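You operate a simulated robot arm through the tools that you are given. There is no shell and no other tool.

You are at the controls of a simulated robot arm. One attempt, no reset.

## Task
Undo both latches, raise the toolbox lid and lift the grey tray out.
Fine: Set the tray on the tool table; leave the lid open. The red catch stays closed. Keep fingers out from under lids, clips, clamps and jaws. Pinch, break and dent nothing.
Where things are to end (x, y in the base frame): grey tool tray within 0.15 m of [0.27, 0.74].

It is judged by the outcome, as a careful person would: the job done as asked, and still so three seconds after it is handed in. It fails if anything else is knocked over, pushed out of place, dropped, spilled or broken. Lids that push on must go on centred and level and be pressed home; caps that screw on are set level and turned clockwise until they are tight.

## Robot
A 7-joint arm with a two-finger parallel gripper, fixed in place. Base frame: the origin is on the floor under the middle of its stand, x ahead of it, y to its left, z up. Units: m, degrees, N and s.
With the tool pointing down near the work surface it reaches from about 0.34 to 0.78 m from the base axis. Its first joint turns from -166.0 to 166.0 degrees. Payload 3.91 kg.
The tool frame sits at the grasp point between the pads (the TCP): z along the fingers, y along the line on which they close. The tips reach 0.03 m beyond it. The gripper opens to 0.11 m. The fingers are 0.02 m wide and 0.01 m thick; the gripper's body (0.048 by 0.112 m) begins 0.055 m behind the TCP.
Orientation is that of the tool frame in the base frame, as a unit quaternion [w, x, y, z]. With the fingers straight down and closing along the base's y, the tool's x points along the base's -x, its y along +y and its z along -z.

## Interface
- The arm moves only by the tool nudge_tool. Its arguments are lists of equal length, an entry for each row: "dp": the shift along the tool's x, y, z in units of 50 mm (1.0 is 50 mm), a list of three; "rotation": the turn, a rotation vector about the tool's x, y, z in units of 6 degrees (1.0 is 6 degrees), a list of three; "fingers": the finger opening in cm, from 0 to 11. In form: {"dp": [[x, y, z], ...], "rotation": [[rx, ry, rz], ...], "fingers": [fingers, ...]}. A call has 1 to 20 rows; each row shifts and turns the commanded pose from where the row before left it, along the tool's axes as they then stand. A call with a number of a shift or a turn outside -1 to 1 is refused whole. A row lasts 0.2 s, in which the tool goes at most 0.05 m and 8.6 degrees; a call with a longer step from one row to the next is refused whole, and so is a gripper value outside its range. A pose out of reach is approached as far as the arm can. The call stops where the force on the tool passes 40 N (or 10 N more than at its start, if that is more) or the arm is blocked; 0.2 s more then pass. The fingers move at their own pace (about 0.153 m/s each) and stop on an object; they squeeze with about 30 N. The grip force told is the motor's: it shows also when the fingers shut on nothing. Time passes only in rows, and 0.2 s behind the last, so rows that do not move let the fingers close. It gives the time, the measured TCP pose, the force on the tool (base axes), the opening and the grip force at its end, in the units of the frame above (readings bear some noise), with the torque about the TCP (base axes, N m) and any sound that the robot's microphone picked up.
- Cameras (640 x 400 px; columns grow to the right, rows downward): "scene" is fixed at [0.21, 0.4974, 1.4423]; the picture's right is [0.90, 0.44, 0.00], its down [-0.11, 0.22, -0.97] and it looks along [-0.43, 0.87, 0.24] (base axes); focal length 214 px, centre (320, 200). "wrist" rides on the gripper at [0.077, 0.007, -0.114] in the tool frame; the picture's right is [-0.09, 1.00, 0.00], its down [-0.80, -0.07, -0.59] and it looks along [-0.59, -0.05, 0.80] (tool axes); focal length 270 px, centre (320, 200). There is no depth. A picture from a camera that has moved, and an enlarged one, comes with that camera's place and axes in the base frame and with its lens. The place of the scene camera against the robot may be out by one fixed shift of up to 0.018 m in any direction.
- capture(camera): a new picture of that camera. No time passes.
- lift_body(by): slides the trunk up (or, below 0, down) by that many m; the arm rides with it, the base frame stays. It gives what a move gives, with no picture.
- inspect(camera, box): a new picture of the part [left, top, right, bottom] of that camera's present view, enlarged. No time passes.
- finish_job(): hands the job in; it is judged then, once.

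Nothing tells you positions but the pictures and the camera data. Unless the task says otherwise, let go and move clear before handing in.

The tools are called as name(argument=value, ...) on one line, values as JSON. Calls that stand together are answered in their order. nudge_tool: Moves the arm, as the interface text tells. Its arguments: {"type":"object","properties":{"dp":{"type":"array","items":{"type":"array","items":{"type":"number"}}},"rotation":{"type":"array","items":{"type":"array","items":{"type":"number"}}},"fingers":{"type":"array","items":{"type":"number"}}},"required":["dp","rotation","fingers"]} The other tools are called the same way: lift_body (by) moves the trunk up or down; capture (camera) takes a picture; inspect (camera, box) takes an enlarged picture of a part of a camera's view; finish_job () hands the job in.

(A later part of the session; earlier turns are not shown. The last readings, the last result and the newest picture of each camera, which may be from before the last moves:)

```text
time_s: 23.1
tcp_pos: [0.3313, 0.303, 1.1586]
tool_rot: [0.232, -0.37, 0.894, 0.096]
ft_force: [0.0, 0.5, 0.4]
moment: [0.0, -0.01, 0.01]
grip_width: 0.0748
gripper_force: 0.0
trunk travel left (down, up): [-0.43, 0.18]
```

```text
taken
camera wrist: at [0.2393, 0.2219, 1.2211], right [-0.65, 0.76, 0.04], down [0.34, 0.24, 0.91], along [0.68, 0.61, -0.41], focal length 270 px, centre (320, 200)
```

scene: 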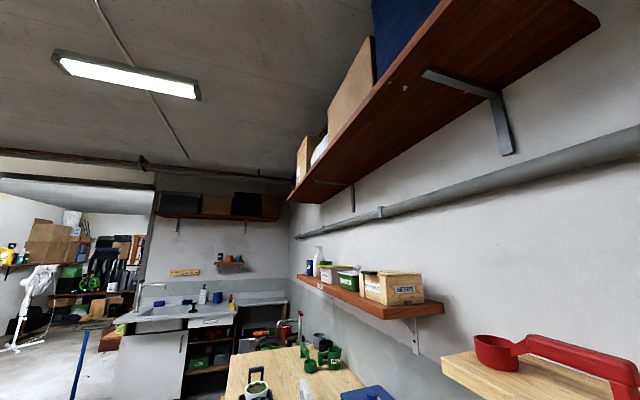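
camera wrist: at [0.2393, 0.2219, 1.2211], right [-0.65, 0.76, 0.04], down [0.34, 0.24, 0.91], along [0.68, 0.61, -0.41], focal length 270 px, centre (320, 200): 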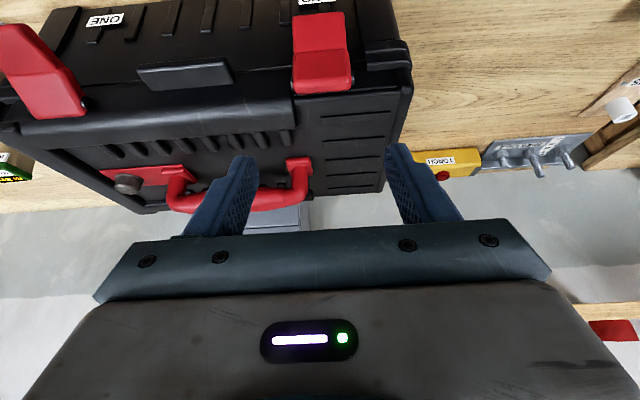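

I have a good view of latch TWO. I'll enlarge it to refine the sideways alignment.

inspect(camera="wrist", box=[270, 0, 430, 110])

inspect(camera="wrist", box=[80, 110, 330, 230])

```text
3.64 times, centred on (350, 55) of wrist
camera zoom: at [0.2393, 0.2219, 1.2211], right [-0.65, 0.76, 0.04], down [0.34, 0.24, 0.91], along [0.68, 0.61, -0.41], focal length 983 px, centre (211, 727)
```

zoom: 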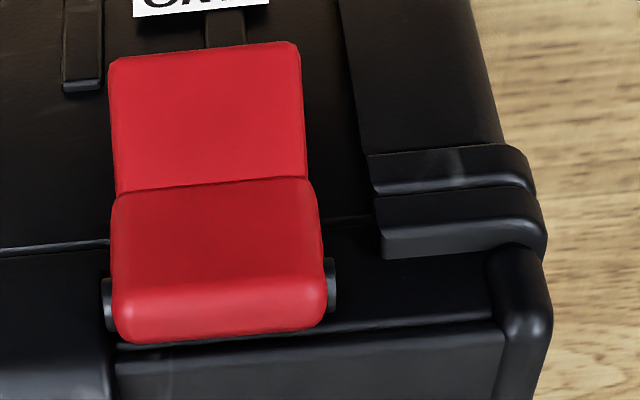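

```text
2.56 times, centred on (205, 170) of wrist
camera zoom: at [0.2393, 0.2219, 1.2211], right [-0.65, 0.76, 0.04], down [0.34, 0.24, 0.91], along [0.68, 0.61, -0.41], focal length 692 px, centre (614, 277)
```

zoom: 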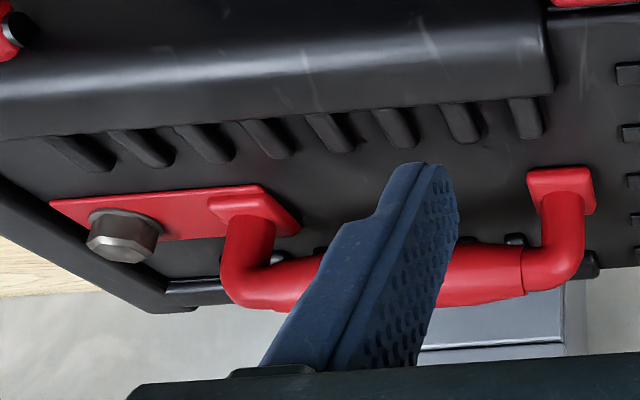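

I'll descend toward latch TWO along the tool's tilt, stopping a little short to verify.

nudge_tool(dp=[[0.23, 0.06, 0.85], [0.23, 0, 0.9], [0.23, 0, 0.9], [0, 0, 0]], rotation=[[0, 0, 0], [0, 0, 0], [0, 0, 0], [0, 0, 0]], fingers=[7.5, 7.5, 7.5, 7.5])

capture(camera="wrist")

inspect(camera="wrist", box=[200, 40, 460, 240])

```text
time_s: 24.1
tcp_pos: [0.3551, 0.3316, 1.0263]
tool_rot: [0.232, -0.371, 0.894, 0.096]
ft_force: [0.0, 0.4, 0.2]
moment: [-0.02, 0.01, 0.03]
grip_width: 0.0752
gripper_force: 0.1
trunk travel left (down, up): [-0.43, 0.18]
```

```text
taken
camera wrist: at [0.2626, 0.2494, 1.089], right [-0.65, 0.76, 0.04], down [0.34, 0.24, 0.91], along [0.68, 0.61, -0.41], focal length 270 px, centre (320, 200)
```

wrist: 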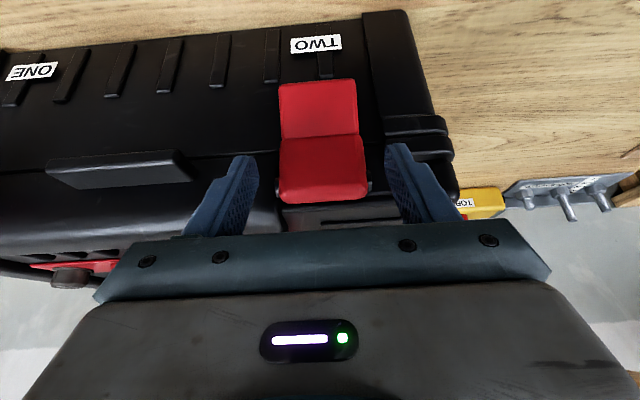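

```text
2.00 times, centred on (330, 140) of wrist
camera zoom: at [0.2626, 0.2494, 1.089], right [-0.65, 0.76, 0.04], down [0.34, 0.24, 0.91], along [0.68, 0.61, -0.41], focal length 541 px, centre (300, 320)
```

zoom: 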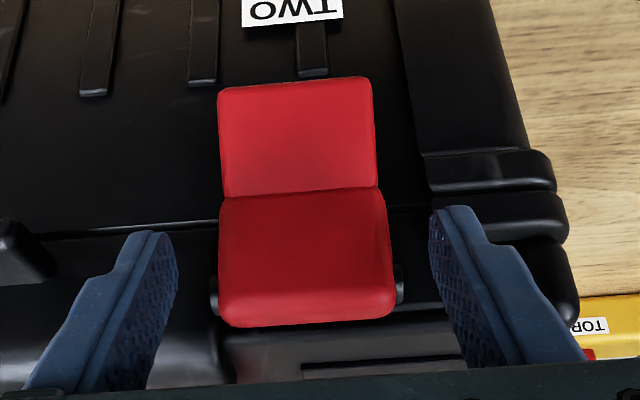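

Alignment is good. I'll descend the last 50 mm and close on the latch sides.

nudge_tool(dp=[[0.097, 0, 0.327], [0.097, 0, 0.327], [0.097, 0, 0.327], [0, 0, 0], [0, 0, 0], [0, 0, 0], [0, 0, 0], [0, 0, 0]], rotation=[[0, 0, 0], [0, 0, 0], [0, 0, 0], [0, 0, 0], [0, 0, 0], [0, 0, 0], [0, 0, 0], [0, 0, 0]], fingers=[7.5, 7.5, 7.5, 7.5, 6.0, 5.0, 4.2, 3.0])

capture(camera="wrist")

inspect(camera="wrist", box=[200, 40, 460, 240])

```text
time_s: 25.9
tcp_pos: [0.361, 0.3384, 0.9759]
tool_rot: [0.232, -0.37, 0.894, 0.096]
ft_force: [2.0, -1.5, 0.0]
moment: [-0.08, -0.04, -0.13]
grip_width: 0.0413
gripper_force: 30.6
trunk travel left (down, up): [-0.43, 0.18]
```

```text
taken
camera wrist: at [0.2687, 0.2562, 1.0396], right [-0.65, 0.76, 0.04], down [0.34, 0.24, 0.91], along [0.68, 0.61, -0.41], focal length 270 px, centre (320, 200)
```

wrist: 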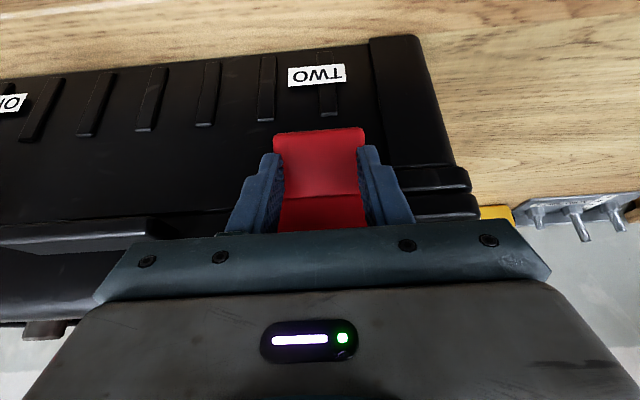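

```text
2.00 times, centred on (330, 140) of wrist
camera zoom: at [0.2687, 0.2562, 1.0396], right [-0.65, 0.76, 0.04], down [0.34, 0.24, 0.91], along [0.68, 0.61, -0.41], focal length 541 px, centre (300, 320)
```

zoom: 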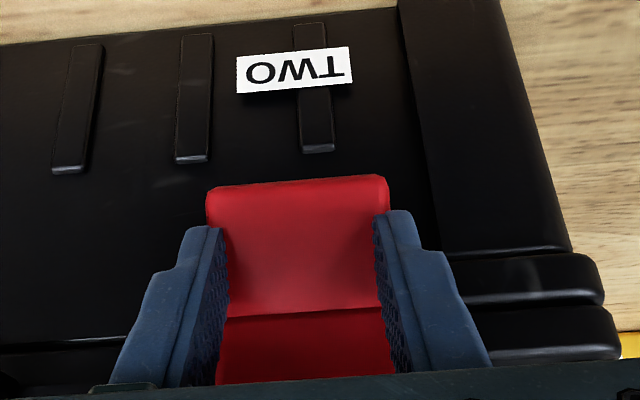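

Latch TWO is gripped squarely with low side force. I'll swing it up around its pins as with latch ONE.

nudge_tool(dp=[[0.0094, 0, -0.046], [0.0094, 0, -0.046], [0.0094, 0, -0.046], [0.0094, 0, -0.046], [0.0094, 0, -0.046], [0.0094, 0, -0.046], [0.0094, 0, -0.046], [0.0094, 0, -0.046]], rotation=[[0, 0.5, 0], [0, 0.5, 0], [0, 0.5, 0], [0, 0.5, 0], [0, 0.5, 0], [0, 0.5, 0], [0, 0.5, 0], [0, 0.5, 0]], fingers=[3.0, 3.0, 3.0, 3.0, 3.0, 3.0, 3.0, 3.0])

capture(camera="wrist")

```text
time_s: 27.7
tcp_pos: [0.3546, 0.3318, 0.9942]
tool_rot: [0.042, -0.383, 0.923, 0.017]
ft_force: [-1.8, 2.2, 0.9]
moment: [0.2, 0.22, 0.0]
grip_width: 0.0415
gripper_force: 30.1
trunk travel left (down, up): [-0.43, 0.18]
```

```text
taken
camera wrist: at [0.288, 0.2754, 1.1008], right [-0.64, 0.77, 0.01], down [0.58, 0.48, 0.66], along [0.5, 0.43, -0.75], focal length 270 px, centre (320, 200)
```

wrist: 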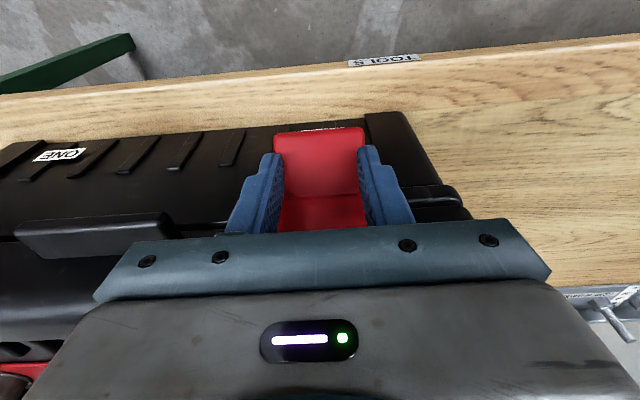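

Low forces, and the latch is 24° up. I'll continue with slightly less tool rotation so the hand stays clear of the handle.

nudge_tool(dp=[[0.0165, 0, -0.0465], [0.0165, 0, -0.0465], [0.016, 0, -0.047], [0.016, 0, -0.047], [0.015, 0, -0.048], [0.015, 0, -0.048], [0.014, 0, -0.049], [0.014, 0, -0.049]], rotation=[[0, 0.333, 0], [0, 0.333, 0], [0, 0.333, 0], [0, 0.333, 0], [0, 0.333, 0], [0, 0.333, 0], [0, 0.333, 0], [0, 0.333, 0]], fingers=[3.0, 3.0, 3.0, 3.0, 3.0, 3.0, 3.0, 3.0])

capture(camera="wrist")

```text
time_s: 29.5
tcp_pos: [0.3509, 0.3266, 1.0123]
tool_rot: [-0.088, -0.381, 0.919, -0.037]
ft_force: [7.3, 3.0, 0.0]
moment: [0.13, 0.12, 0.16]
grip_width: 0.0415
gripper_force: 29.7
trunk travel left (down, up): [-0.43, 0.18]
```

```text
taken
camera wrist: at [0.3081, 0.2933, 1.1392], right [-0.64, 0.77, -0.02], down [0.69, 0.59, 0.43], along [0.34, 0.27, -0.9], focal length 270 px, centre (320, 200)
```

wrist: 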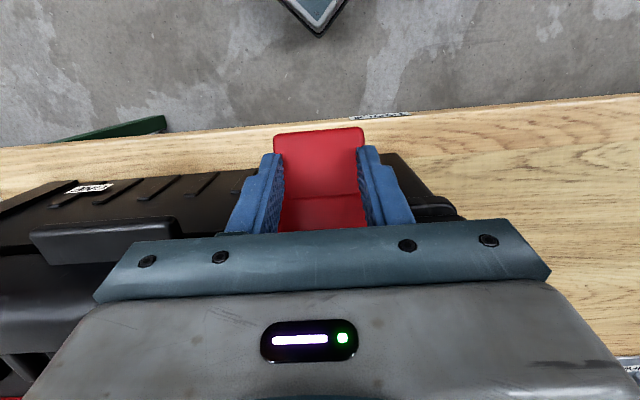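

The latch is about 40–45° up and still gripped. I'll continue to roughly the same opening as latch ONE.

nudge_tool(dp=[[0.0, 0, -0.04], [0.0, 0, -0.044], [0.0, 0, -0.046], [0.0, 0, -0.046], [0.0, 0, -0.046], [0.0, 0, -0.046]], rotation=[[0, 0.5, 0], [0, 0.5, 0], [0, 0.5, 0], [0, 0.5, 0], [0, 0.5, 0], [0, 0.5, 0]], fingers=[3.0, 3.0, 3.0, 3.0, 3.0, 3.0])

capture(camera="wrist")

```text
time_s: 30.9
tcp_pos: [0.3525, 0.3324, 1.0257]
tool_rot: [-0.23, -0.371, 0.895, -0.096]
ft_force: [-4.1, -4.7, -0.2]
moment: [-0.07, 0.07, -0.19]
grip_width: 0.0415
gripper_force: 30.0
trunk travel left (down, up): [-0.43, 0.18]
```

```text
taken
camera wrist: at [0.3386, 0.3271, 1.1634], right [-0.65, 0.76, -0.04], down [0.75, 0.65, 0.13], along [0.13, 0.06, -0.99], focal length 270 px, centre (320, 200)
```

wrist: 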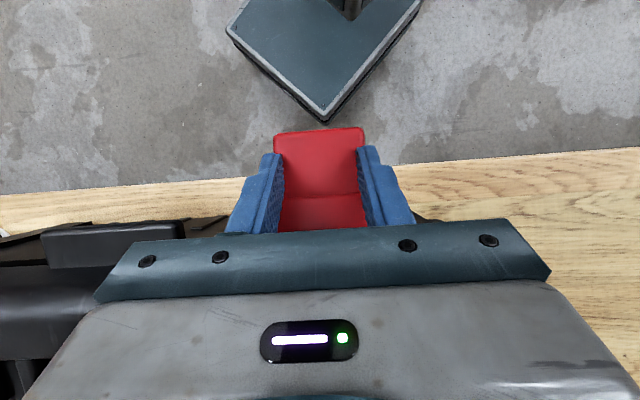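

The latch is near 60° now. I'll go a few degrees further, then release and back the fingers straight out along the tool axis.

nudge_tool(dp=[[0.0, 0, -0.044], [0.0, 0, -0.044], [0, 0, 0], [0, 0, 0], [0, 0, 0]], rotation=[[0, 0.5, 0], [0, 0.5, 0], [0, 0, 0], [0, 0, 0], [0, 0, 0]], fingers=[3.0, 3.0, 4.5, 6.5, 7.5])

capture(camera="wrist")

```text
time_s: 32.1
tcp_pos: [0.3541, 0.3323, 1.0285]
tool_rot: [-0.277, -0.366, 0.881, -0.115]
ft_force: [0.4, -0.2, 0.0]
moment: [-0.01, 0.02, -0.02]
grip_width: 0.0752
gripper_force: 0.1
trunk travel left (down, up): [-0.43, 0.18]
```

```text
taken
camera wrist: at [0.3508, 0.3387, 1.1667], right [-0.65, 0.76, -0.05], down [0.76, 0.66, 0.03], along [0.06, -0.02, -1.0], focal length 270 px, centre (320, 200)
```

wrist: 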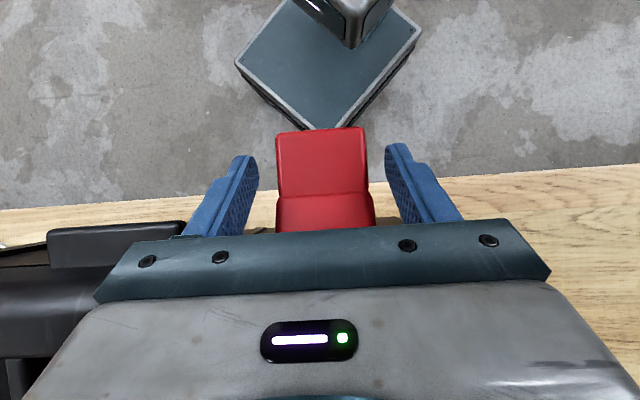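

Latch TWO stays up after release. I'll retract and look at both latches.

nudge_tool(dp=[[0, 0, -0.67], [0, 0, -0.67], [0, 0, -0.67], [0.3, 0, 0], [0.3, 0, 0], [0.3, -0.3, 0], [0.3, -0.3, 0], [0.3, -0.3, 0], [0.3, -0.3, 0], [0.3, -0.3, 0]], rotation=[[0, 0, 0], [0, 0, 0], [0, 0, 0], [0, -1, 0], [0, -1, 0], [0, -1, 0], [0, -1, 0], [0, -1, 0], [0, -1, 0], [0, -1, 0]], fingers=[7.5, 7.5, 7.5, 7.5, 7.5, 7.5, 7.5, 7.5, 7.5, 7.5])

capture(camera="wrist")

```text
time_s: 34.3
tcp_pos: [0.3642, 0.2379, 1.1116]
tool_rot: [0.059, -0.382, 0.922, 0.024]
ft_force: [-0.2, 0.7, 0.4]
moment: [-0.01, 0.02, 0.01]
grip_width: 0.0746
gripper_force: 0.1
out of reach, approached as far as the arm can: row 3
trunk travel left (down, up): [-0.43, 0.18]
```

```text
taken
camera wrist: at [0.2951, 0.1783, 1.2156], right [-0.64, 0.77, 0.01], down [0.56, 0.46, 0.69], along [0.52, 0.45, -0.72], focal length 270 px, centre (320, 200)
```

wrist: 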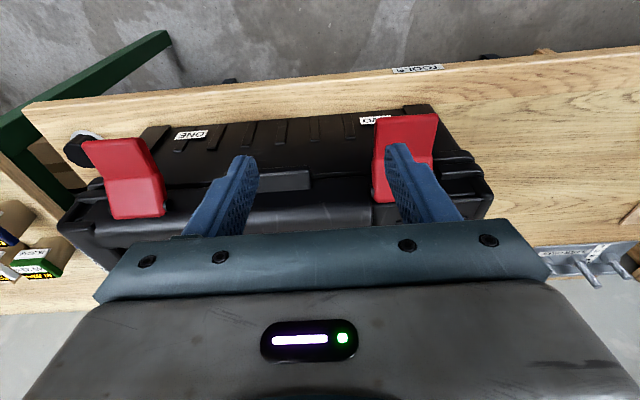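

Both latches are open and holding. I'll raise the trunk to survey the lid, handle and hinge side from above before gripping the handle.

lift_body(by=0.15)

capture(camera="wrist")

```text
time_s: 36.0
tcp_pos: [0.3644, 0.2385, 1.2617]
tool_rot: [0.057, -0.382, 0.922, 0.024]
ft_force: [0.1, 0.5, 0.9]
moment: [0.01, 0.02, 0.0]
grip_width: 0.0751
gripper_force: 0.0
trunk travel left (down, up): [-0.58, 0.03]
```

```text
taken
camera wrist: at [0.2955, 0.1788, 1.3656], right [-0.64, 0.77, 0.01], down [0.56, 0.46, 0.69], along [0.52, 0.45, -0.72], focal length 270 px, centre (320, 200)
```

wrist: 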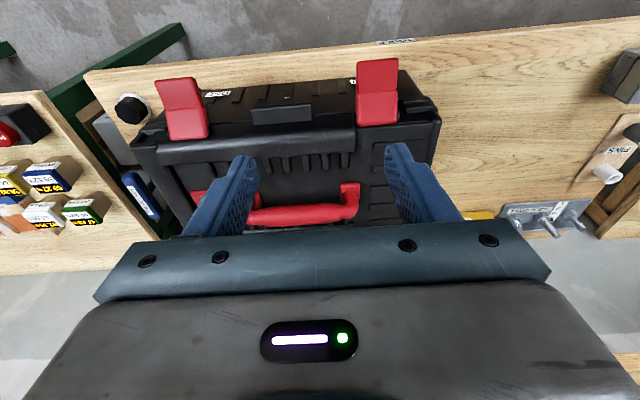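

I'll tilt to see over the lid to its rear edge.

nudge_tool(dp=[[0, 0, 0], [0, 0, 0], [0, 0, 0], [0, 0, 0]], rotation=[[0, -1, 0], [0, -1, 0], [0, -1, 0], [0, -0.8, 0]], fingers=[11, 11, 11, 11])

capture(camera="wrist")

inspect(camera="wrist", box=[120, 0, 480, 225])

```text
time_s: 37.0
tcp_pos: [0.3653, 0.238, 1.2623]
tool_rot: [0.24, -0.369, 0.892, 0.099]
ft_force: [-0.3, 0.6, -0.1]
moment: [0.02, -0.03, -0.01]
grip_width: 0.1101
gripper_force: 0.2
trunk travel left (down, up): [-0.58, 0.03]
```

```text
taken
camera wrist: at [0.2719, 0.1547, 1.3224], right [-0.65, 0.76, 0.04], down [0.33, 0.23, 0.92], along [0.68, 0.61, -0.4], focal length 270 px, centre (320, 200)
```

wrist: 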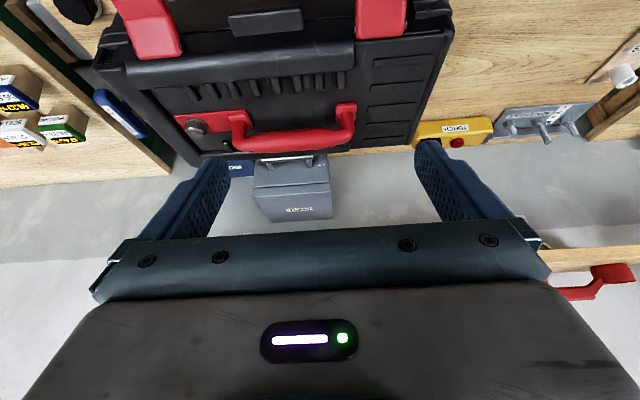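

```text
1.78 times, centred on (300, 112) of wrist
camera zoom: at [0.2719, 0.1547, 1.3224], right [-0.65, 0.76, 0.04], down [0.33, 0.23, 0.92], along [0.68, 0.61, -0.4], focal length 480 px, centre (356, 356)
```

zoom: 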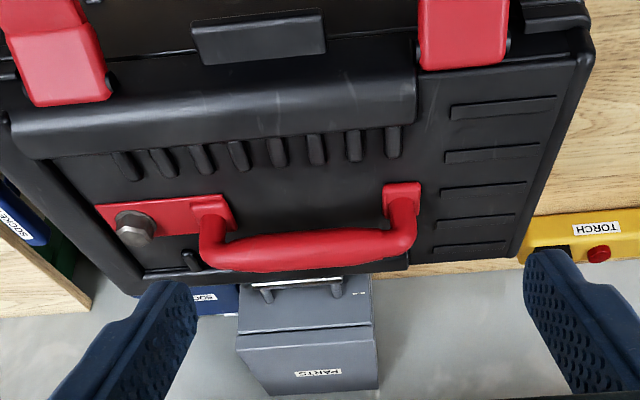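

The lid measures about 0.445 by 0.21 m, with the hinge near n≈0.75 and z≈0.966 and the handle bar at z≈1.07. I'll turn the gripper 90° in free air so the fingers can close across the bar.

nudge_tool(dp=[[0, 0, 0], [0, 0, 0], [0, 0, 0], [0, 0, 0], [0, 0, 0], [0, 0, 0], [0, 0, 0], [0, 0, 0], [0, 0, 0], [0, 0, 0], [0, 0, 0], [0, 0, 0], [0, 0, 0], [0, 0, 0], [0, 0, 0], [0, 0, 0], [0, 0, 0], [0, 0, 0], [0, 0, 0], [0, 0, 0]], rotation=[[0, 1, 0], [0, 1, 0], [0, 1, 0], [0, 1, 0], [0, 1, 0], [0, 0, 1], [0, 0, 1], [0, 0, 1], [0, 0, 1], [0, 0, 1], [0, 0, 1], [0, 0, 1], [0, 0, 1], [0, 0, 1], [0, 0, 1], [0, 0, 1], [0, 0, 1], [0, 0, 1], [0, 0, 1], [0, 0, 1]], fingers=[11, 11, 11, 11, 11, 11, 11, 11, 11, 11, 11, 11, 11, 11, 11, 11, 11, 11, 11, 11])

capture(camera="wrist")

```text
time_s: 41.2
tcp_pos: [0.3626, 0.238, 1.2621]
tool_rot: [0.0, 0.384, 0.923, -0.001]
ft_force: [-0.9, 0.1, 0.2]
moment: [-0.01, 0.0, -0.01]
grip_width: 0.1098
gripper_force: 0.0
trunk travel left (down, up): [-0.58, 0.03]
```

```text
taken
camera wrist: at [0.3144, 0.2965, 1.376], right [0.77, 0.64, 0.0], down [0.52, -0.62, 0.59], along [0.38, -0.46, -0.8], focal length 270 px, centre (320, 200)
```

wrist: 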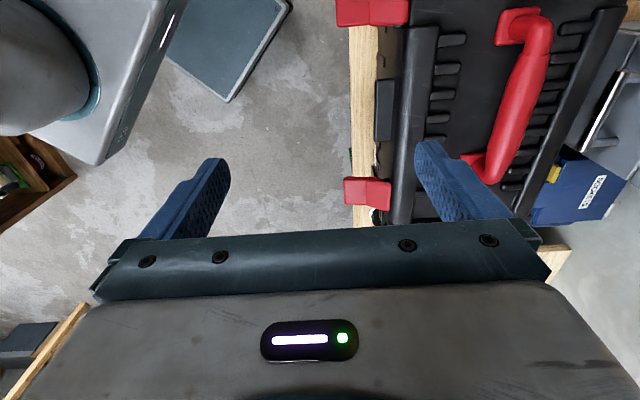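

That worked. Before gripping, I'll test in free air above the box whether the arm can reach the pose needed near the end of the lid swing.

nudge_tool(dp=[[-0.108, 0.79, 0.1], [-0.108, 0.79, 0.1], [-0.108, 0.79, 0.1], [-0.108, 0.79, 0.1], [-0.108, 0.79, 0.1], [-0.108, 0.79, 0.1], [-0.108, 0.79, 0.1], [-0.108, 0.79, 0.1], [-0.108, 0.79, 0.1], [-0.108, 0.79, 0.1]], rotation=[[0, 0, 0], [0, 0, 0], [0, 0, 0], [0, 0, 0], [0, 0, 0], [0, 0, 0], [0, 0, 0], [0, 0, 0], [0, 0, 0], [0, 0, 0]], fingers=[11, 11, 11, 11, 11, 11, 11, 11, 11, 11])

capture(camera="wrist")

```text
time_s: 43.5
tcp_pos: [0.601, 0.4118, 1.203]
tool_rot: [0.0, 0.382, 0.924, 0.0]
ft_force: [0.4, -0.4, 0.1]
moment: [0.01, 0.0, -0.02]
grip_width: 0.11
gripper_force: 0.0
out of reach, approached as far as the arm can: row 8, 9, 10
trunk travel left (down, up): [-0.58, 0.03]
```

```text
taken
camera wrist: at [0.5514, 0.4707, 1.3182], right [0.77, 0.64, 0.0], down [0.52, -0.62, 0.59], along [0.38, -0.46, -0.8], focal length 270 px, centre (320, 200)
```

wrist: 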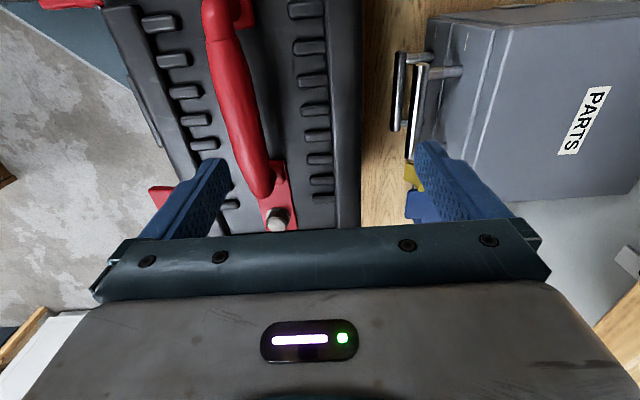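

At this height the arm reaches about 0.73 m from its axis. I'll raise the trunk the last bit and position above the handle for a closer look.

lift_body(by=0.03)

nudge_tool(dp=[[0, -0.5, 0.3], [0, -0.5, 0.3], [0, -0.5, 0.3]], rotation=[[0, 0, 0], [0, 0, 0], [0, 0, 0]], fingers=[8, 8, 8])

capture(camera="wrist")

```text
time_s: 44.2
tcp_pos: [0.6022, 0.4128, 1.2329]
tool_rot: [0.0, 0.383, 0.924, -0.001]
ft_force: [-0.6, -0.7, 0.6]
moment: [0.03, -0.03, 0.04]
grip_width: 0.1101
gripper_force: 0.1
trunk travel left (down, up): [-0.61, 0.0]
```

```text
time_s: 45.0
tcp_pos: [0.5473, 0.3576, 1.1879]
tool_rot: [0.0, 0.383, 0.924, -0.001]
ft_force: [-0.3, 0.4, 0.1]
moment: [0.0, -0.01, -0.01]
grip_width: 0.0798
gripper_force: 0.0
trunk travel left (down, up): [-0.61, 0.0]
```

```text
taken
camera wrist: at [0.4985, 0.4169, 1.3029], right [0.77, 0.64, 0.0], down [0.52, -0.62, 0.59], along [0.38, -0.46, -0.8], focal length 270 px, centre (320, 200)
```

wrist: 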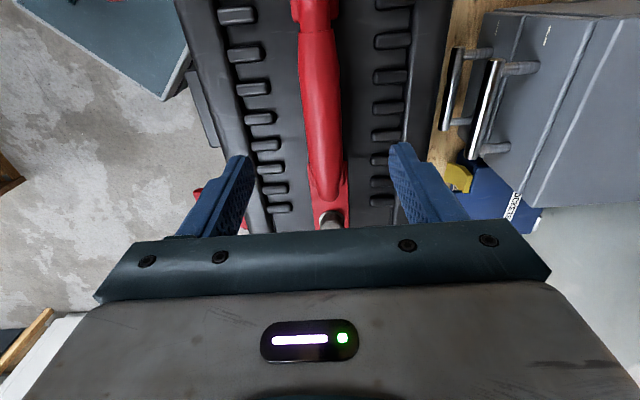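

The handle bar lies between the open fingers. I'll enlarge to pin down its exact line.

inspect(camera="wrist", box=[180, 0, 480, 235])

inspect(camera="wrist", box=[400, 0, 640, 240])

```text
1.70 times, centred on (330, 118) of wrist
camera zoom: at [0.4985, 0.4169, 1.3029], right [0.77, 0.64, 0.0], down [0.52, -0.62, 0.59], along [0.38, -0.46, -0.8], focal length 460 px, centre (303, 340)
```

zoom: 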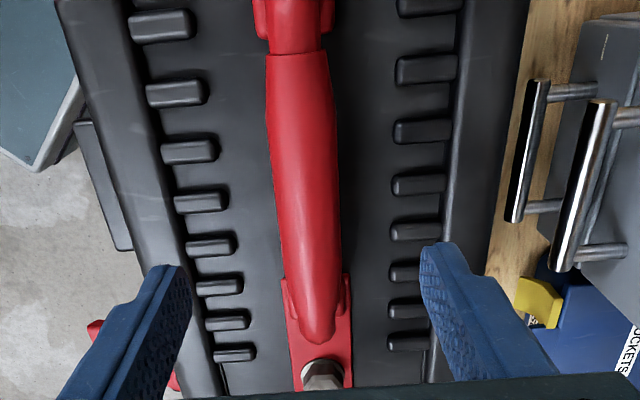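

```text
1.67 times, centred on (520, 120) of wrist
camera zoom: at [0.4985, 0.4169, 1.3029], right [0.77, 0.64, 0.0], down [0.52, -0.62, 0.59], along [0.38, -0.46, -0.8], focal length 450 px, centre (-13, 333)
```

zoom: 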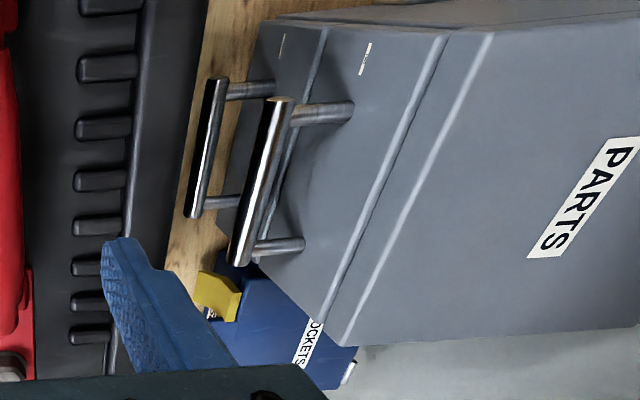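

I'll tilt the tool 20° so it points slightly forward, shift along the bar, and lower the open fingers around it. I'll check before closing.

nudge_tool(dp=[[0.34, 0, 0], [0.34, 0, 0], [0, 0, 0], [0, 0, 0], [0, -0.19, 0.564], [0, -0.19, 0.564], [0, -0.19, 0.564]], rotation=[[-1, 0, 0], [-1, 0, 0], [-1, 0, 0], [-0.333, 0, 0], [0, 0, 0], [0, 0, 0], [0, 0, 0]], fingers=[8, 8, 8, 8, 8, 8, 8])

capture(camera="wrist")

inspect(camera="wrist", box=[180, 40, 480, 240])

```text
time_s: 46.6
tcp_pos: [0.5253, 0.3848, 1.0986]
tool_rot: [0.066, 0.377, 0.91, 0.16]
ft_force: [0.1, 0.2, 0.4]
moment: [-0.02, 0.01, 0.05]
grip_width: 0.0799
gripper_force: 0.1
trunk travel left (down, up): [-0.61, 0.0]
```

```text
taken
camera wrist: at [0.4469, 0.4154, 1.2085], right [0.72, 0.6, 0.34], down [0.38, -0.76, 0.53], along [0.58, -0.26, -0.77], focal length 270 px, centre (320, 200)
```

wrist: 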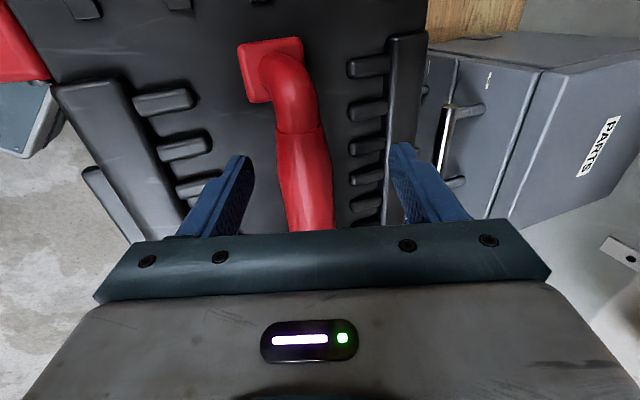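

```text
2.00 times, centred on (330, 140) of wrist
camera zoom: at [0.4469, 0.4154, 1.2085], right [0.72, 0.6, 0.34], down [0.38, -0.76, 0.53], along [0.58, -0.26, -0.77], focal length 541 px, centre (300, 320)
```

zoom: 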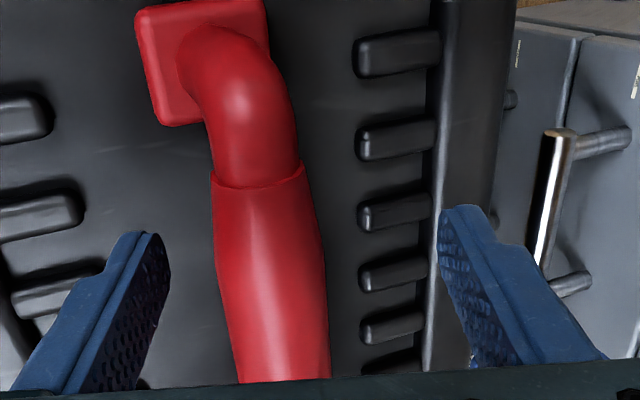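

The bar sits well between the fingers. I'll lower the last 30 mm and grip it.

nudge_tool(dp=[[0, -0.1, 0.29], [0, -0.1, 0.28], [0, 0, 0], [0, 0, 0], [0, 0, 0], [0, 0, 0]], rotation=[[0, 0, 0], [0, 0, 0], [0, 0, 0], [0, 0, 0], [0, 0, 0], [0, 0, 0]], fingers=[8, 8, 6, 4, 2.5, 2.0])

capture(camera="wrist")

```text
time_s: 48.0
tcp_pos: [0.5253, 0.3856, 1.0681]
tool_rot: [0.065, 0.377, 0.91, 0.16]
ft_force: [-1.5, -1.6, -0.5]
moment: [-0.01, 0.02, -0.13]
grip_width: 0.0226
gripper_force: 30.1
trunk travel left (down, up): [-0.61, 0.0]
```

```text
taken
camera wrist: at [0.4475, 0.4164, 1.1781], right [0.72, 0.6, 0.34], down [0.38, -0.76, 0.53], along [0.58, -0.26, -0.77], focal length 270 px, centre (320, 200)
```

wrist: 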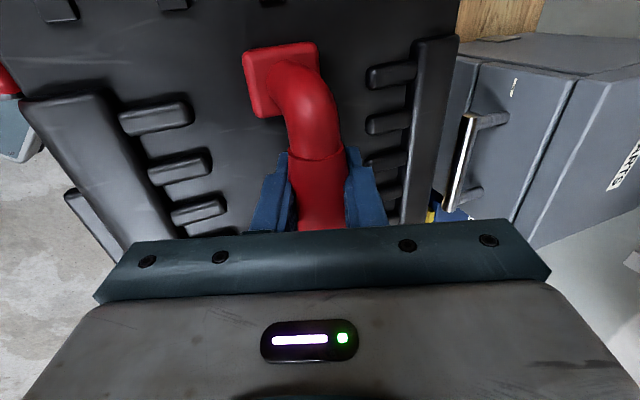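

The bar is gripped at 23 mm. I'll raise the lid just a few degrees first and read the forces to check the hinge path.

nudge_tool(dp=[[0, 0.141, -0.066], [0, 0.146, -0.056], [0, 0, 0]], rotation=[[0, 0, 0], [0, 0, 0], [0, 0, 0]], fingers=[2, 2, 2])

capture(camera="wrist")

```text
time_s: 48.8
tcp_pos: [0.5322, 0.3936, 1.079]
tool_rot: [0.066, 0.377, 0.91, 0.16]
ft_force: [-6.6, -4.4, -0.7]
moment: [0.01, 0.21, -0.24]
grip_width: 0.023
gripper_force: 29.8
trunk travel left (down, up): [-0.61, 0.0]
```

```text
taken
camera wrist: at [0.4552, 0.4243, 1.1898], right [0.72, 0.6, 0.34], down [0.38, -0.76, 0.53], along [0.58, -0.26, -0.77], focal length 270 px, centre (320, 200)
```

wrist: 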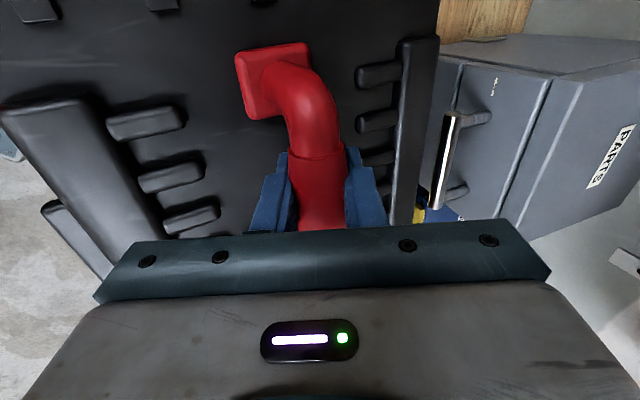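

The lid is rising. The force suggests the true arc climbs slightly steeper, so I'll adjust and continue.

nudge_tool(dp=[[0, 0.168, -0.1], [0, 0.158, -0.054], [0, 0.16, -0.046], [0, 0, 0]], rotation=[[0, 0, 0], [0, 0, 0], [0, 0, 0], [0, 0, 0]], fingers=[2, 2, 2, 2])

capture(camera="wrist")

```text
time_s: 49.8
tcp_pos: [0.5485, 0.4079, 1.0986]
tool_rot: [0.066, 0.376, 0.91, 0.161]
ft_force: [-6.6, -3.2, 1.0]
moment: [-0.17, 0.11, -0.41]
grip_width: 0.0227
gripper_force: 29.9
trunk travel left (down, up): [-0.61, 0.0]
```

```text
taken
camera wrist: at [0.4698, 0.4387, 1.2084], right [0.72, 0.6, 0.34], down [0.38, -0.76, 0.53], along [0.58, -0.26, -0.77], focal length 270 px, centre (320, 200)
```

wrist: 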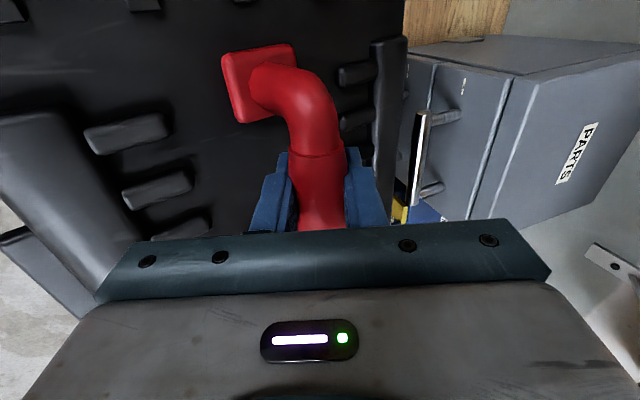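

Steady. I'll continue raising with a slightly steeper arc.

nudge_tool(dp=[[0, 0.175, -0.075], [0, 0.17, -0.047], [0, 0.171, -0.038], [0, 0.172, -0.029], [0, 0.173, -0.022], [0, 0, 0]], rotation=[[0, 0, 0], [0, 0, 0], [0, 0, 0], [0, 0, 0], [0, 0, 0], [0, 0, 0]], fingers=[2, 2, 2, 2, 2, 2])

capture(camera="wrist")

```text
time_s: 51.2
tcp_pos: [0.576, 0.4336, 1.1218]
tool_rot: [0.066, 0.376, 0.91, 0.16]
ft_force: [-0.3, -1.3, 0.9]
moment: [-0.2, -0.08, -0.53]
grip_width: 0.0224
gripper_force: 30.1
trunk travel left (down, up): [-0.61, 0.0]
```

```text
taken
camera wrist: at [0.4972, 0.4656, 1.2314], right [0.72, 0.6, 0.34], down [0.38, -0.76, 0.54], along [0.58, -0.26, -0.77], focal length 270 px, centre (320, 200)
```

wrist: 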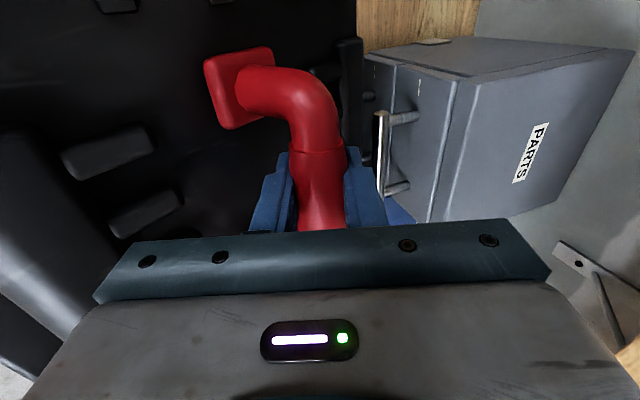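

The lid is about 25° open, and the holding force is now close to zero, so the hinge seems to hold itself. I'll continue along the refined arc.

nudge_tool(dp=[[0, 0.21, -0.004], [0, 0.21, 0.008], [0, 0.208, 0.02]], rotation=[[0, 0, 0], [0, 0, 0], [0, 0, 0]], fingers=[2, 2, 2])

capture(camera="wrist")

```text
time_s: 52.0
tcp_pos: [0.5981, 0.455, 1.13]
tool_rot: [0.067, 0.377, 0.91, 0.16]
ft_force: [-1.2, -1.5, -17.3]
moment: [-0.02, -0.01, -0.58]
grip_width: 0.0233
gripper_force: 29.8
trunk travel left (down, up): [-0.61, 0.0]
```

```text
taken
camera wrist: at [0.5191, 0.4859, 1.2411], right [0.72, 0.6, 0.34], down [0.38, -0.76, 0.53], along [0.58, -0.26, -0.77], focal length 270 px, centre (320, 200)
```

wrist: 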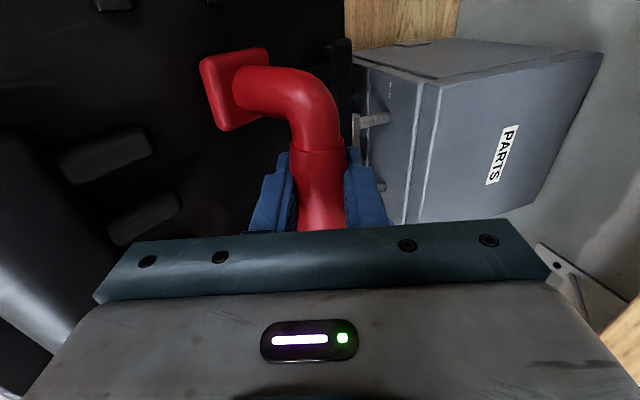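

The lid is about 40° open, and fitting the path puts the hinge near n=0.777, z=0.964. I'll ease the upward pull, then loosen the fingers slightly around the bar to learn whether the lid holds itself.

nudge_tool(dp=[[0, -0.012, 0.034], [0, 0, 0]], rotation=[[0, 0, 0], [0, 0, 0]], fingers=[2, 2])

nudge_tool(dp=[[0, 0, 0], [0, 0, 0], [0, 0, 0]], rotation=[[0, 0, 0], [0, 0, 0], [0, 0, 0]], fingers=[2.6, 3.2, 3.4])

capture(camera="wrist")

```text
time_s: 52.6
tcp_pos: [0.5945, 0.4544, 1.129]
tool_rot: [0.065, 0.376, 0.91, 0.161]
ft_force: [-0.9, 3.4, -11.5]
moment: [0.5, 0.38, -0.39]
grip_width: 0.0227
gripper_force: 29.7
trunk travel left (down, up): [-0.61, 0.0]
```

```text
time_s: 53.4
tcp_pos: [0.5942, 0.454, 1.1308]
tool_rot: [0.066, 0.377, 0.91, 0.16]
ft_force: [-0.2, 0.5, -0.9]
moment: [-0.01, 0.0, -0.02]
grip_width: 0.034
gripper_force: 0.0
trunk travel left (down, up): [-0.61, 0.0]
```

```text
taken
camera wrist: at [0.5177, 0.4839, 1.2404], right [0.72, 0.6, 0.34], down [0.38, -0.76, 0.53], along [0.58, -0.26, -0.77], focal length 270 px, centre (320, 200)
```

wrist: 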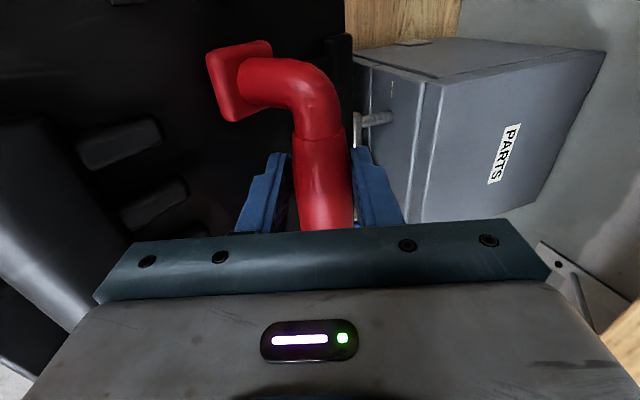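

The lid appears to hold by itself at about 40°, with no load on the fingers. I'll wait a second to confirm it isn't creeping.

nudge_tool(dp=[[0, 0, 0], [0, 0, 0], [0, 0, 0], [0, 0, 0], [0, 0, 0], [0, 0, 0]], rotation=[[0, 0, 0], [0, 0, 0], [0, 0, 0], [0, 0, 0], [0, 0, 0], [0, 0, 0]], fingers=[3.4, 3.6, 3.8, 4.0, 4.0, 4.0])

capture(camera="wrist")

```text
time_s: 54.8
tcp_pos: [0.5966, 0.452, 1.1295]
tool_rot: [0.066, 0.376, 0.91, 0.159]
ft_force: [0.3, 0.1, -0.5]
moment: [0.03, 0.0, 0.0]
grip_width: 0.0403
gripper_force: 0.0
trunk travel left (down, up): [-0.61, 0.0]
```

```text
taken
camera wrist: at [0.5174, 0.4839, 1.2403], right [0.72, 0.6, 0.34], down [0.38, -0.76, 0.53], along [0.58, -0.26, -0.77], focal length 270 px, centre (320, 200)
```

wrist: 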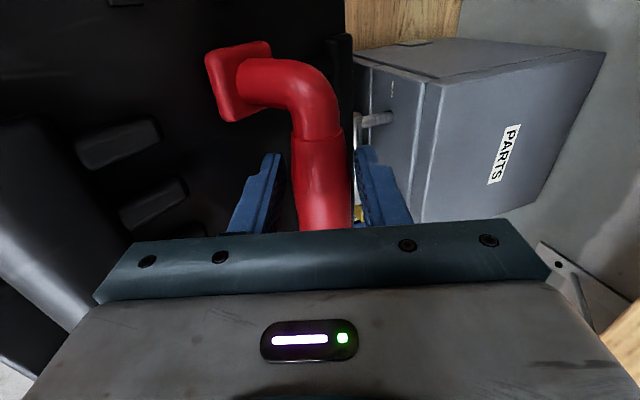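

The hinge does hold by friction. There's a drawer cabinet (PARTS) behind the box with pull handles, so I'll check its clearance to the lid's rear edge before opening further.

inspect(camera="wrist", box=[310, 20, 470, 230])

inspect(camera="wrist", box=[180, 20, 420, 235])

```text
1.90 times, centred on (390, 125) of wrist
camera zoom: at [0.5174, 0.4839, 1.2403], right [0.72, 0.6, 0.34], down [0.38, -0.76, 0.53], along [0.58, -0.26, -0.77], focal length 515 px, centre (187, 343)
```

zoom: 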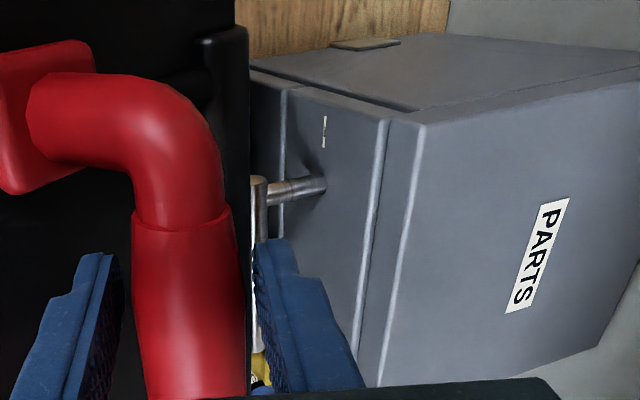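

```text
1.86 times, centred on (300, 128) of wrist
camera zoom: at [0.5174, 0.4839, 1.2403], right [0.72, 0.6, 0.34], down [0.38, -0.76, 0.53], along [0.58, -0.26, -0.77], focal length 503 px, centre (357, 335)
```

zoom: 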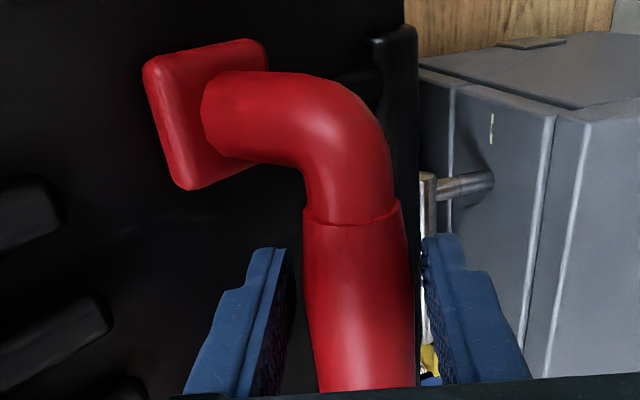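

The drawer pull sits about 7 cm behind the hinge and clears the lid's swing. I'll regrip the bar and continue the arc to about 58°.

nudge_tool(dp=[[0, 0, 0], [0, 0, 0], [0, 0, 0], [0, 0.175, 0.03], [0, 0.174, 0.038], [0, 0.17, 0.047], [0, 0, 0]], rotation=[[0, 0, 0], [0, 0, 0], [0, 0, 0], [0, 0, 0], [0, 0, 0], [0, 0, 0], [0, 0, 0]], fingers=[3.2, 2.5, 2, 2, 2, 2, 2])

capture(camera="wrist")

```text
time_s: 56.4
tcp_pos: [0.6148, 0.4728, 1.1305]
tool_rot: [0.065, 0.378, 0.91, 0.159]
ft_force: [-2.2, -0.7, 1.3]
moment: [-0.06, 0.12, -0.4]
grip_width: 0.0229
gripper_force: 29.9
trunk travel left (down, up): [-0.61, 0.0]
```

```text
taken
camera wrist: at [0.5373, 0.5043, 1.2411], right [0.73, 0.6, 0.34], down [0.38, -0.76, 0.53], along [0.58, -0.26, -0.77], focal length 270 px, centre (320, 200)
```

wrist: 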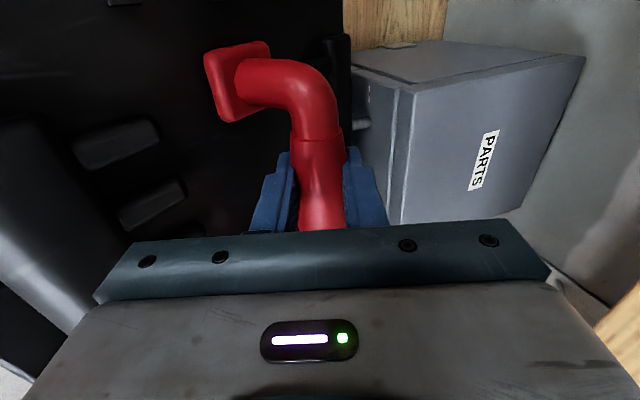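

The handle's angle in the grip barely changed on that last move, so the box may be shifting rather than the lid turning. I'll release the bar, back off upward and look before going on.

nudge_tool(dp=[[0, 0, 0], [0, 0, 0], [0, 0, 0], [0, 0.1, -0.5], [0, 0.1, -0.7], [0, 0.1, -0.7]], rotation=[[0, 0, 0], [0, 0, 0], [0, 0, 0], [0, 0, 0], [0, 0, 0], [0, 0, 0]], fingers=[3, 4.5, 6, 6, 6, 6])

capture(camera="wrist")

```text
time_s: 57.8
tcp_pos: [0.6016, 0.4569, 1.2292]
tool_rot: [0.066, 0.377, 0.91, 0.161]
ft_force: [-0.5, 0.3, 0.4]
moment: [-0.01, 0.0, 0.0]
grip_width: 0.0602
gripper_force: 0.2
trunk travel left (down, up): [-0.61, 0.0]
```

```text
taken
camera wrist: at [0.5238, 0.4886, 1.3397], right [0.72, 0.6, 0.34], down [0.38, -0.76, 0.54], along [0.58, -0.26, -0.77], focal length 270 px, centre (320, 200)
```

wrist: 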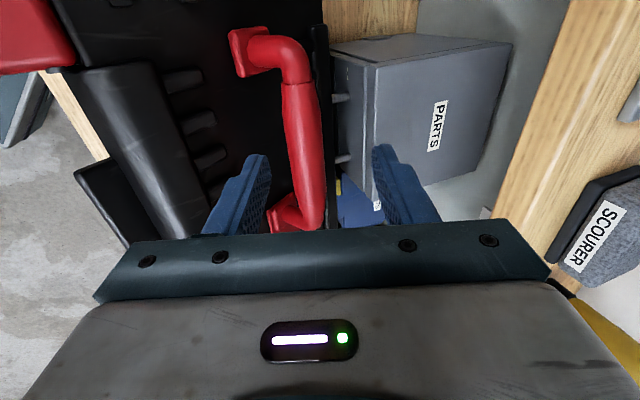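

The lid stays put again. I'll back away over the front and turn the camera to view the box, to see whether it has moved.

nudge_tool(dp=[[0, 0.27, -0.75], [0, -0.886, -0.322], [0, -0.886, -0.322], [0, -0.886, -0.322], [0, -0.886, -0.322], [0, -0.886, -0.322], [0, -0.886, -0.322], [0, -0.886, -0.322]], rotation=[[0, 0, 0], [0, 0, 0], [0, 0, 0], [0, 0, 0], [0, 0, 0], [0, 0, 0], [0, 0, 0], [0, 0, 0]], fingers=[8, 8, 8, 8, 8, 8, 8, 8])

nudge_tool(dp=[[0, 0, 0], [0, 0, 0], [0, 0, 0], [0, 0, 0], [0, 0, 0], [0, 0, 0], [0, 0, 0], [0, 0, 0], [0, 0, 0], [0, 0, 0], [0, 0, 0], [0, 0, 0], [0, 0, 0], [0, 0, 0], [0, 0, 0]], rotation=[[0, 0, -1], [0, 0, -1], [0, 0, -1], [0, 0, -1], [0, 0, -1], [0, 0, -1], [0, 0, -1], [0, 0, -1], [0, 0, -1], [0, 0, -1], [0, 0, -1], [0, 0, -1], [0, 0, -1], [0, 0, -1], [0, 0, -1]], fingers=[8, 8, 8, 8, 8, 8, 8, 8, 8, 8, 8, 8, 8, 8, 8])

capture(camera="wrist")

```text
time_s: 59.6
tcp_pos: [0.364, 0.2221, 1.2701]
tool_rot: [0.067, 0.377, 0.91, 0.16]
ft_force: [-0.5, 0.3, -0.3]
moment: [-0.02, -0.01, 0.0]
grip_width: 0.0801
gripper_force: 0.1
trunk travel left (down, up): [-0.61, 0.0]
```

```text
time_s: 62.8
tcp_pos: [0.3656, 0.227, 1.2684]
tool_rot: [0.16, -0.378, 0.909, 0.066]
ft_force: [1.9, -0.3, -0.1]
moment: [0.04, 0.01, -0.03]
grip_width: 0.0799
gripper_force: 0.1
trunk travel left (down, up): [-0.61, 0.0]
```

```text
taken
camera wrist: at [0.2833, 0.152, 1.3496], right [-0.65, 0.76, 0.03], down [0.44, 0.34, 0.83], along [0.62, 0.55, -0.55], focal length 270 px, centre (320, 200)
```

wrist: 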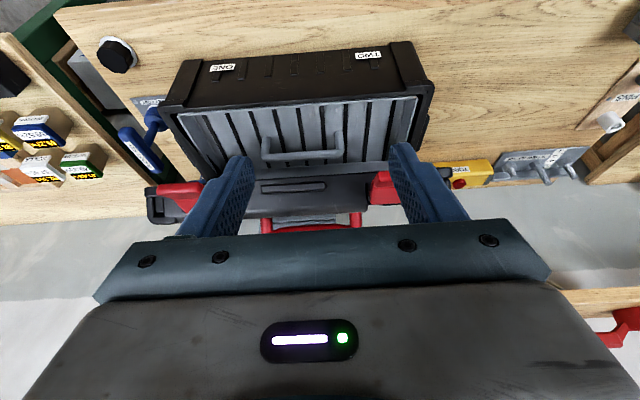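

The lid is well open and I can see the grey tray with its handle inside. Comparing the ONE/TWO labels, the box seems to have slid back by about 5 cm, so I'll examine it in detail.

inspect(camera="wrist", box=[120, 20, 500, 240])

inspect(camera="wrist", box=[120, 100, 300, 240])

inspect(camera="wrist", box=[300, 100, 500, 240])

```text
1.68 times, centred on (310, 130) of wrist
camera zoom: at [0.2833, 0.152, 1.3496], right [-0.65, 0.76, 0.03], down [0.44, 0.34, 0.83], along [0.62, 0.55, -0.55], focal length 455 px, centre (337, 318)
```

zoom: 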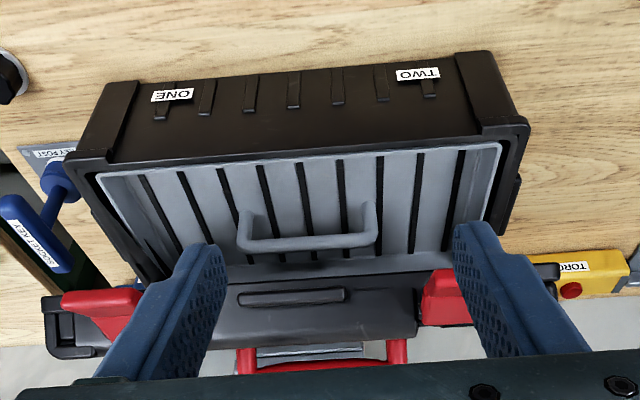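

```text
2.86 times, centred on (210, 170) of wrist
camera zoom: at [0.2833, 0.152, 1.3496], right [-0.65, 0.76, 0.03], down [0.44, 0.34, 0.83], along [0.62, 0.55, -0.55], focal length 772 px, centre (634, 286)
```

zoom: 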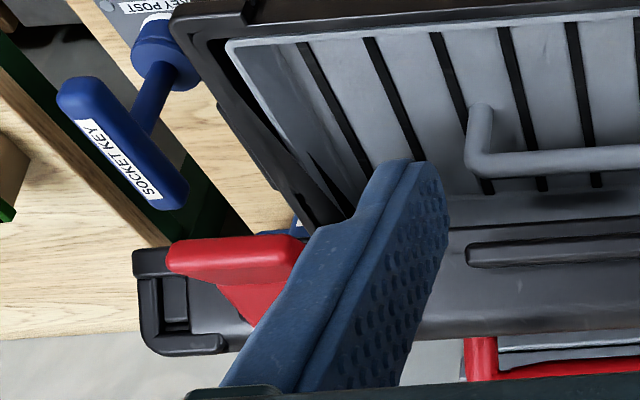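

```text
2.86 times, centred on (400, 170) of wrist
camera zoom: at [0.2833, 0.152, 1.3496], right [-0.65, 0.76, 0.03], down [0.44, 0.34, 0.83], along [0.62, 0.55, -0.55], focal length 772 px, centre (91, 286)
```

zoom: 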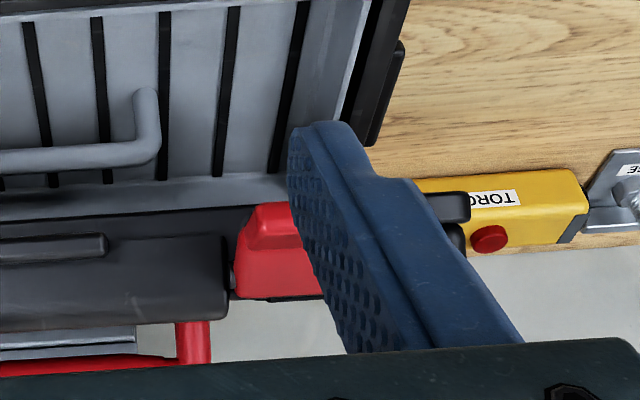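

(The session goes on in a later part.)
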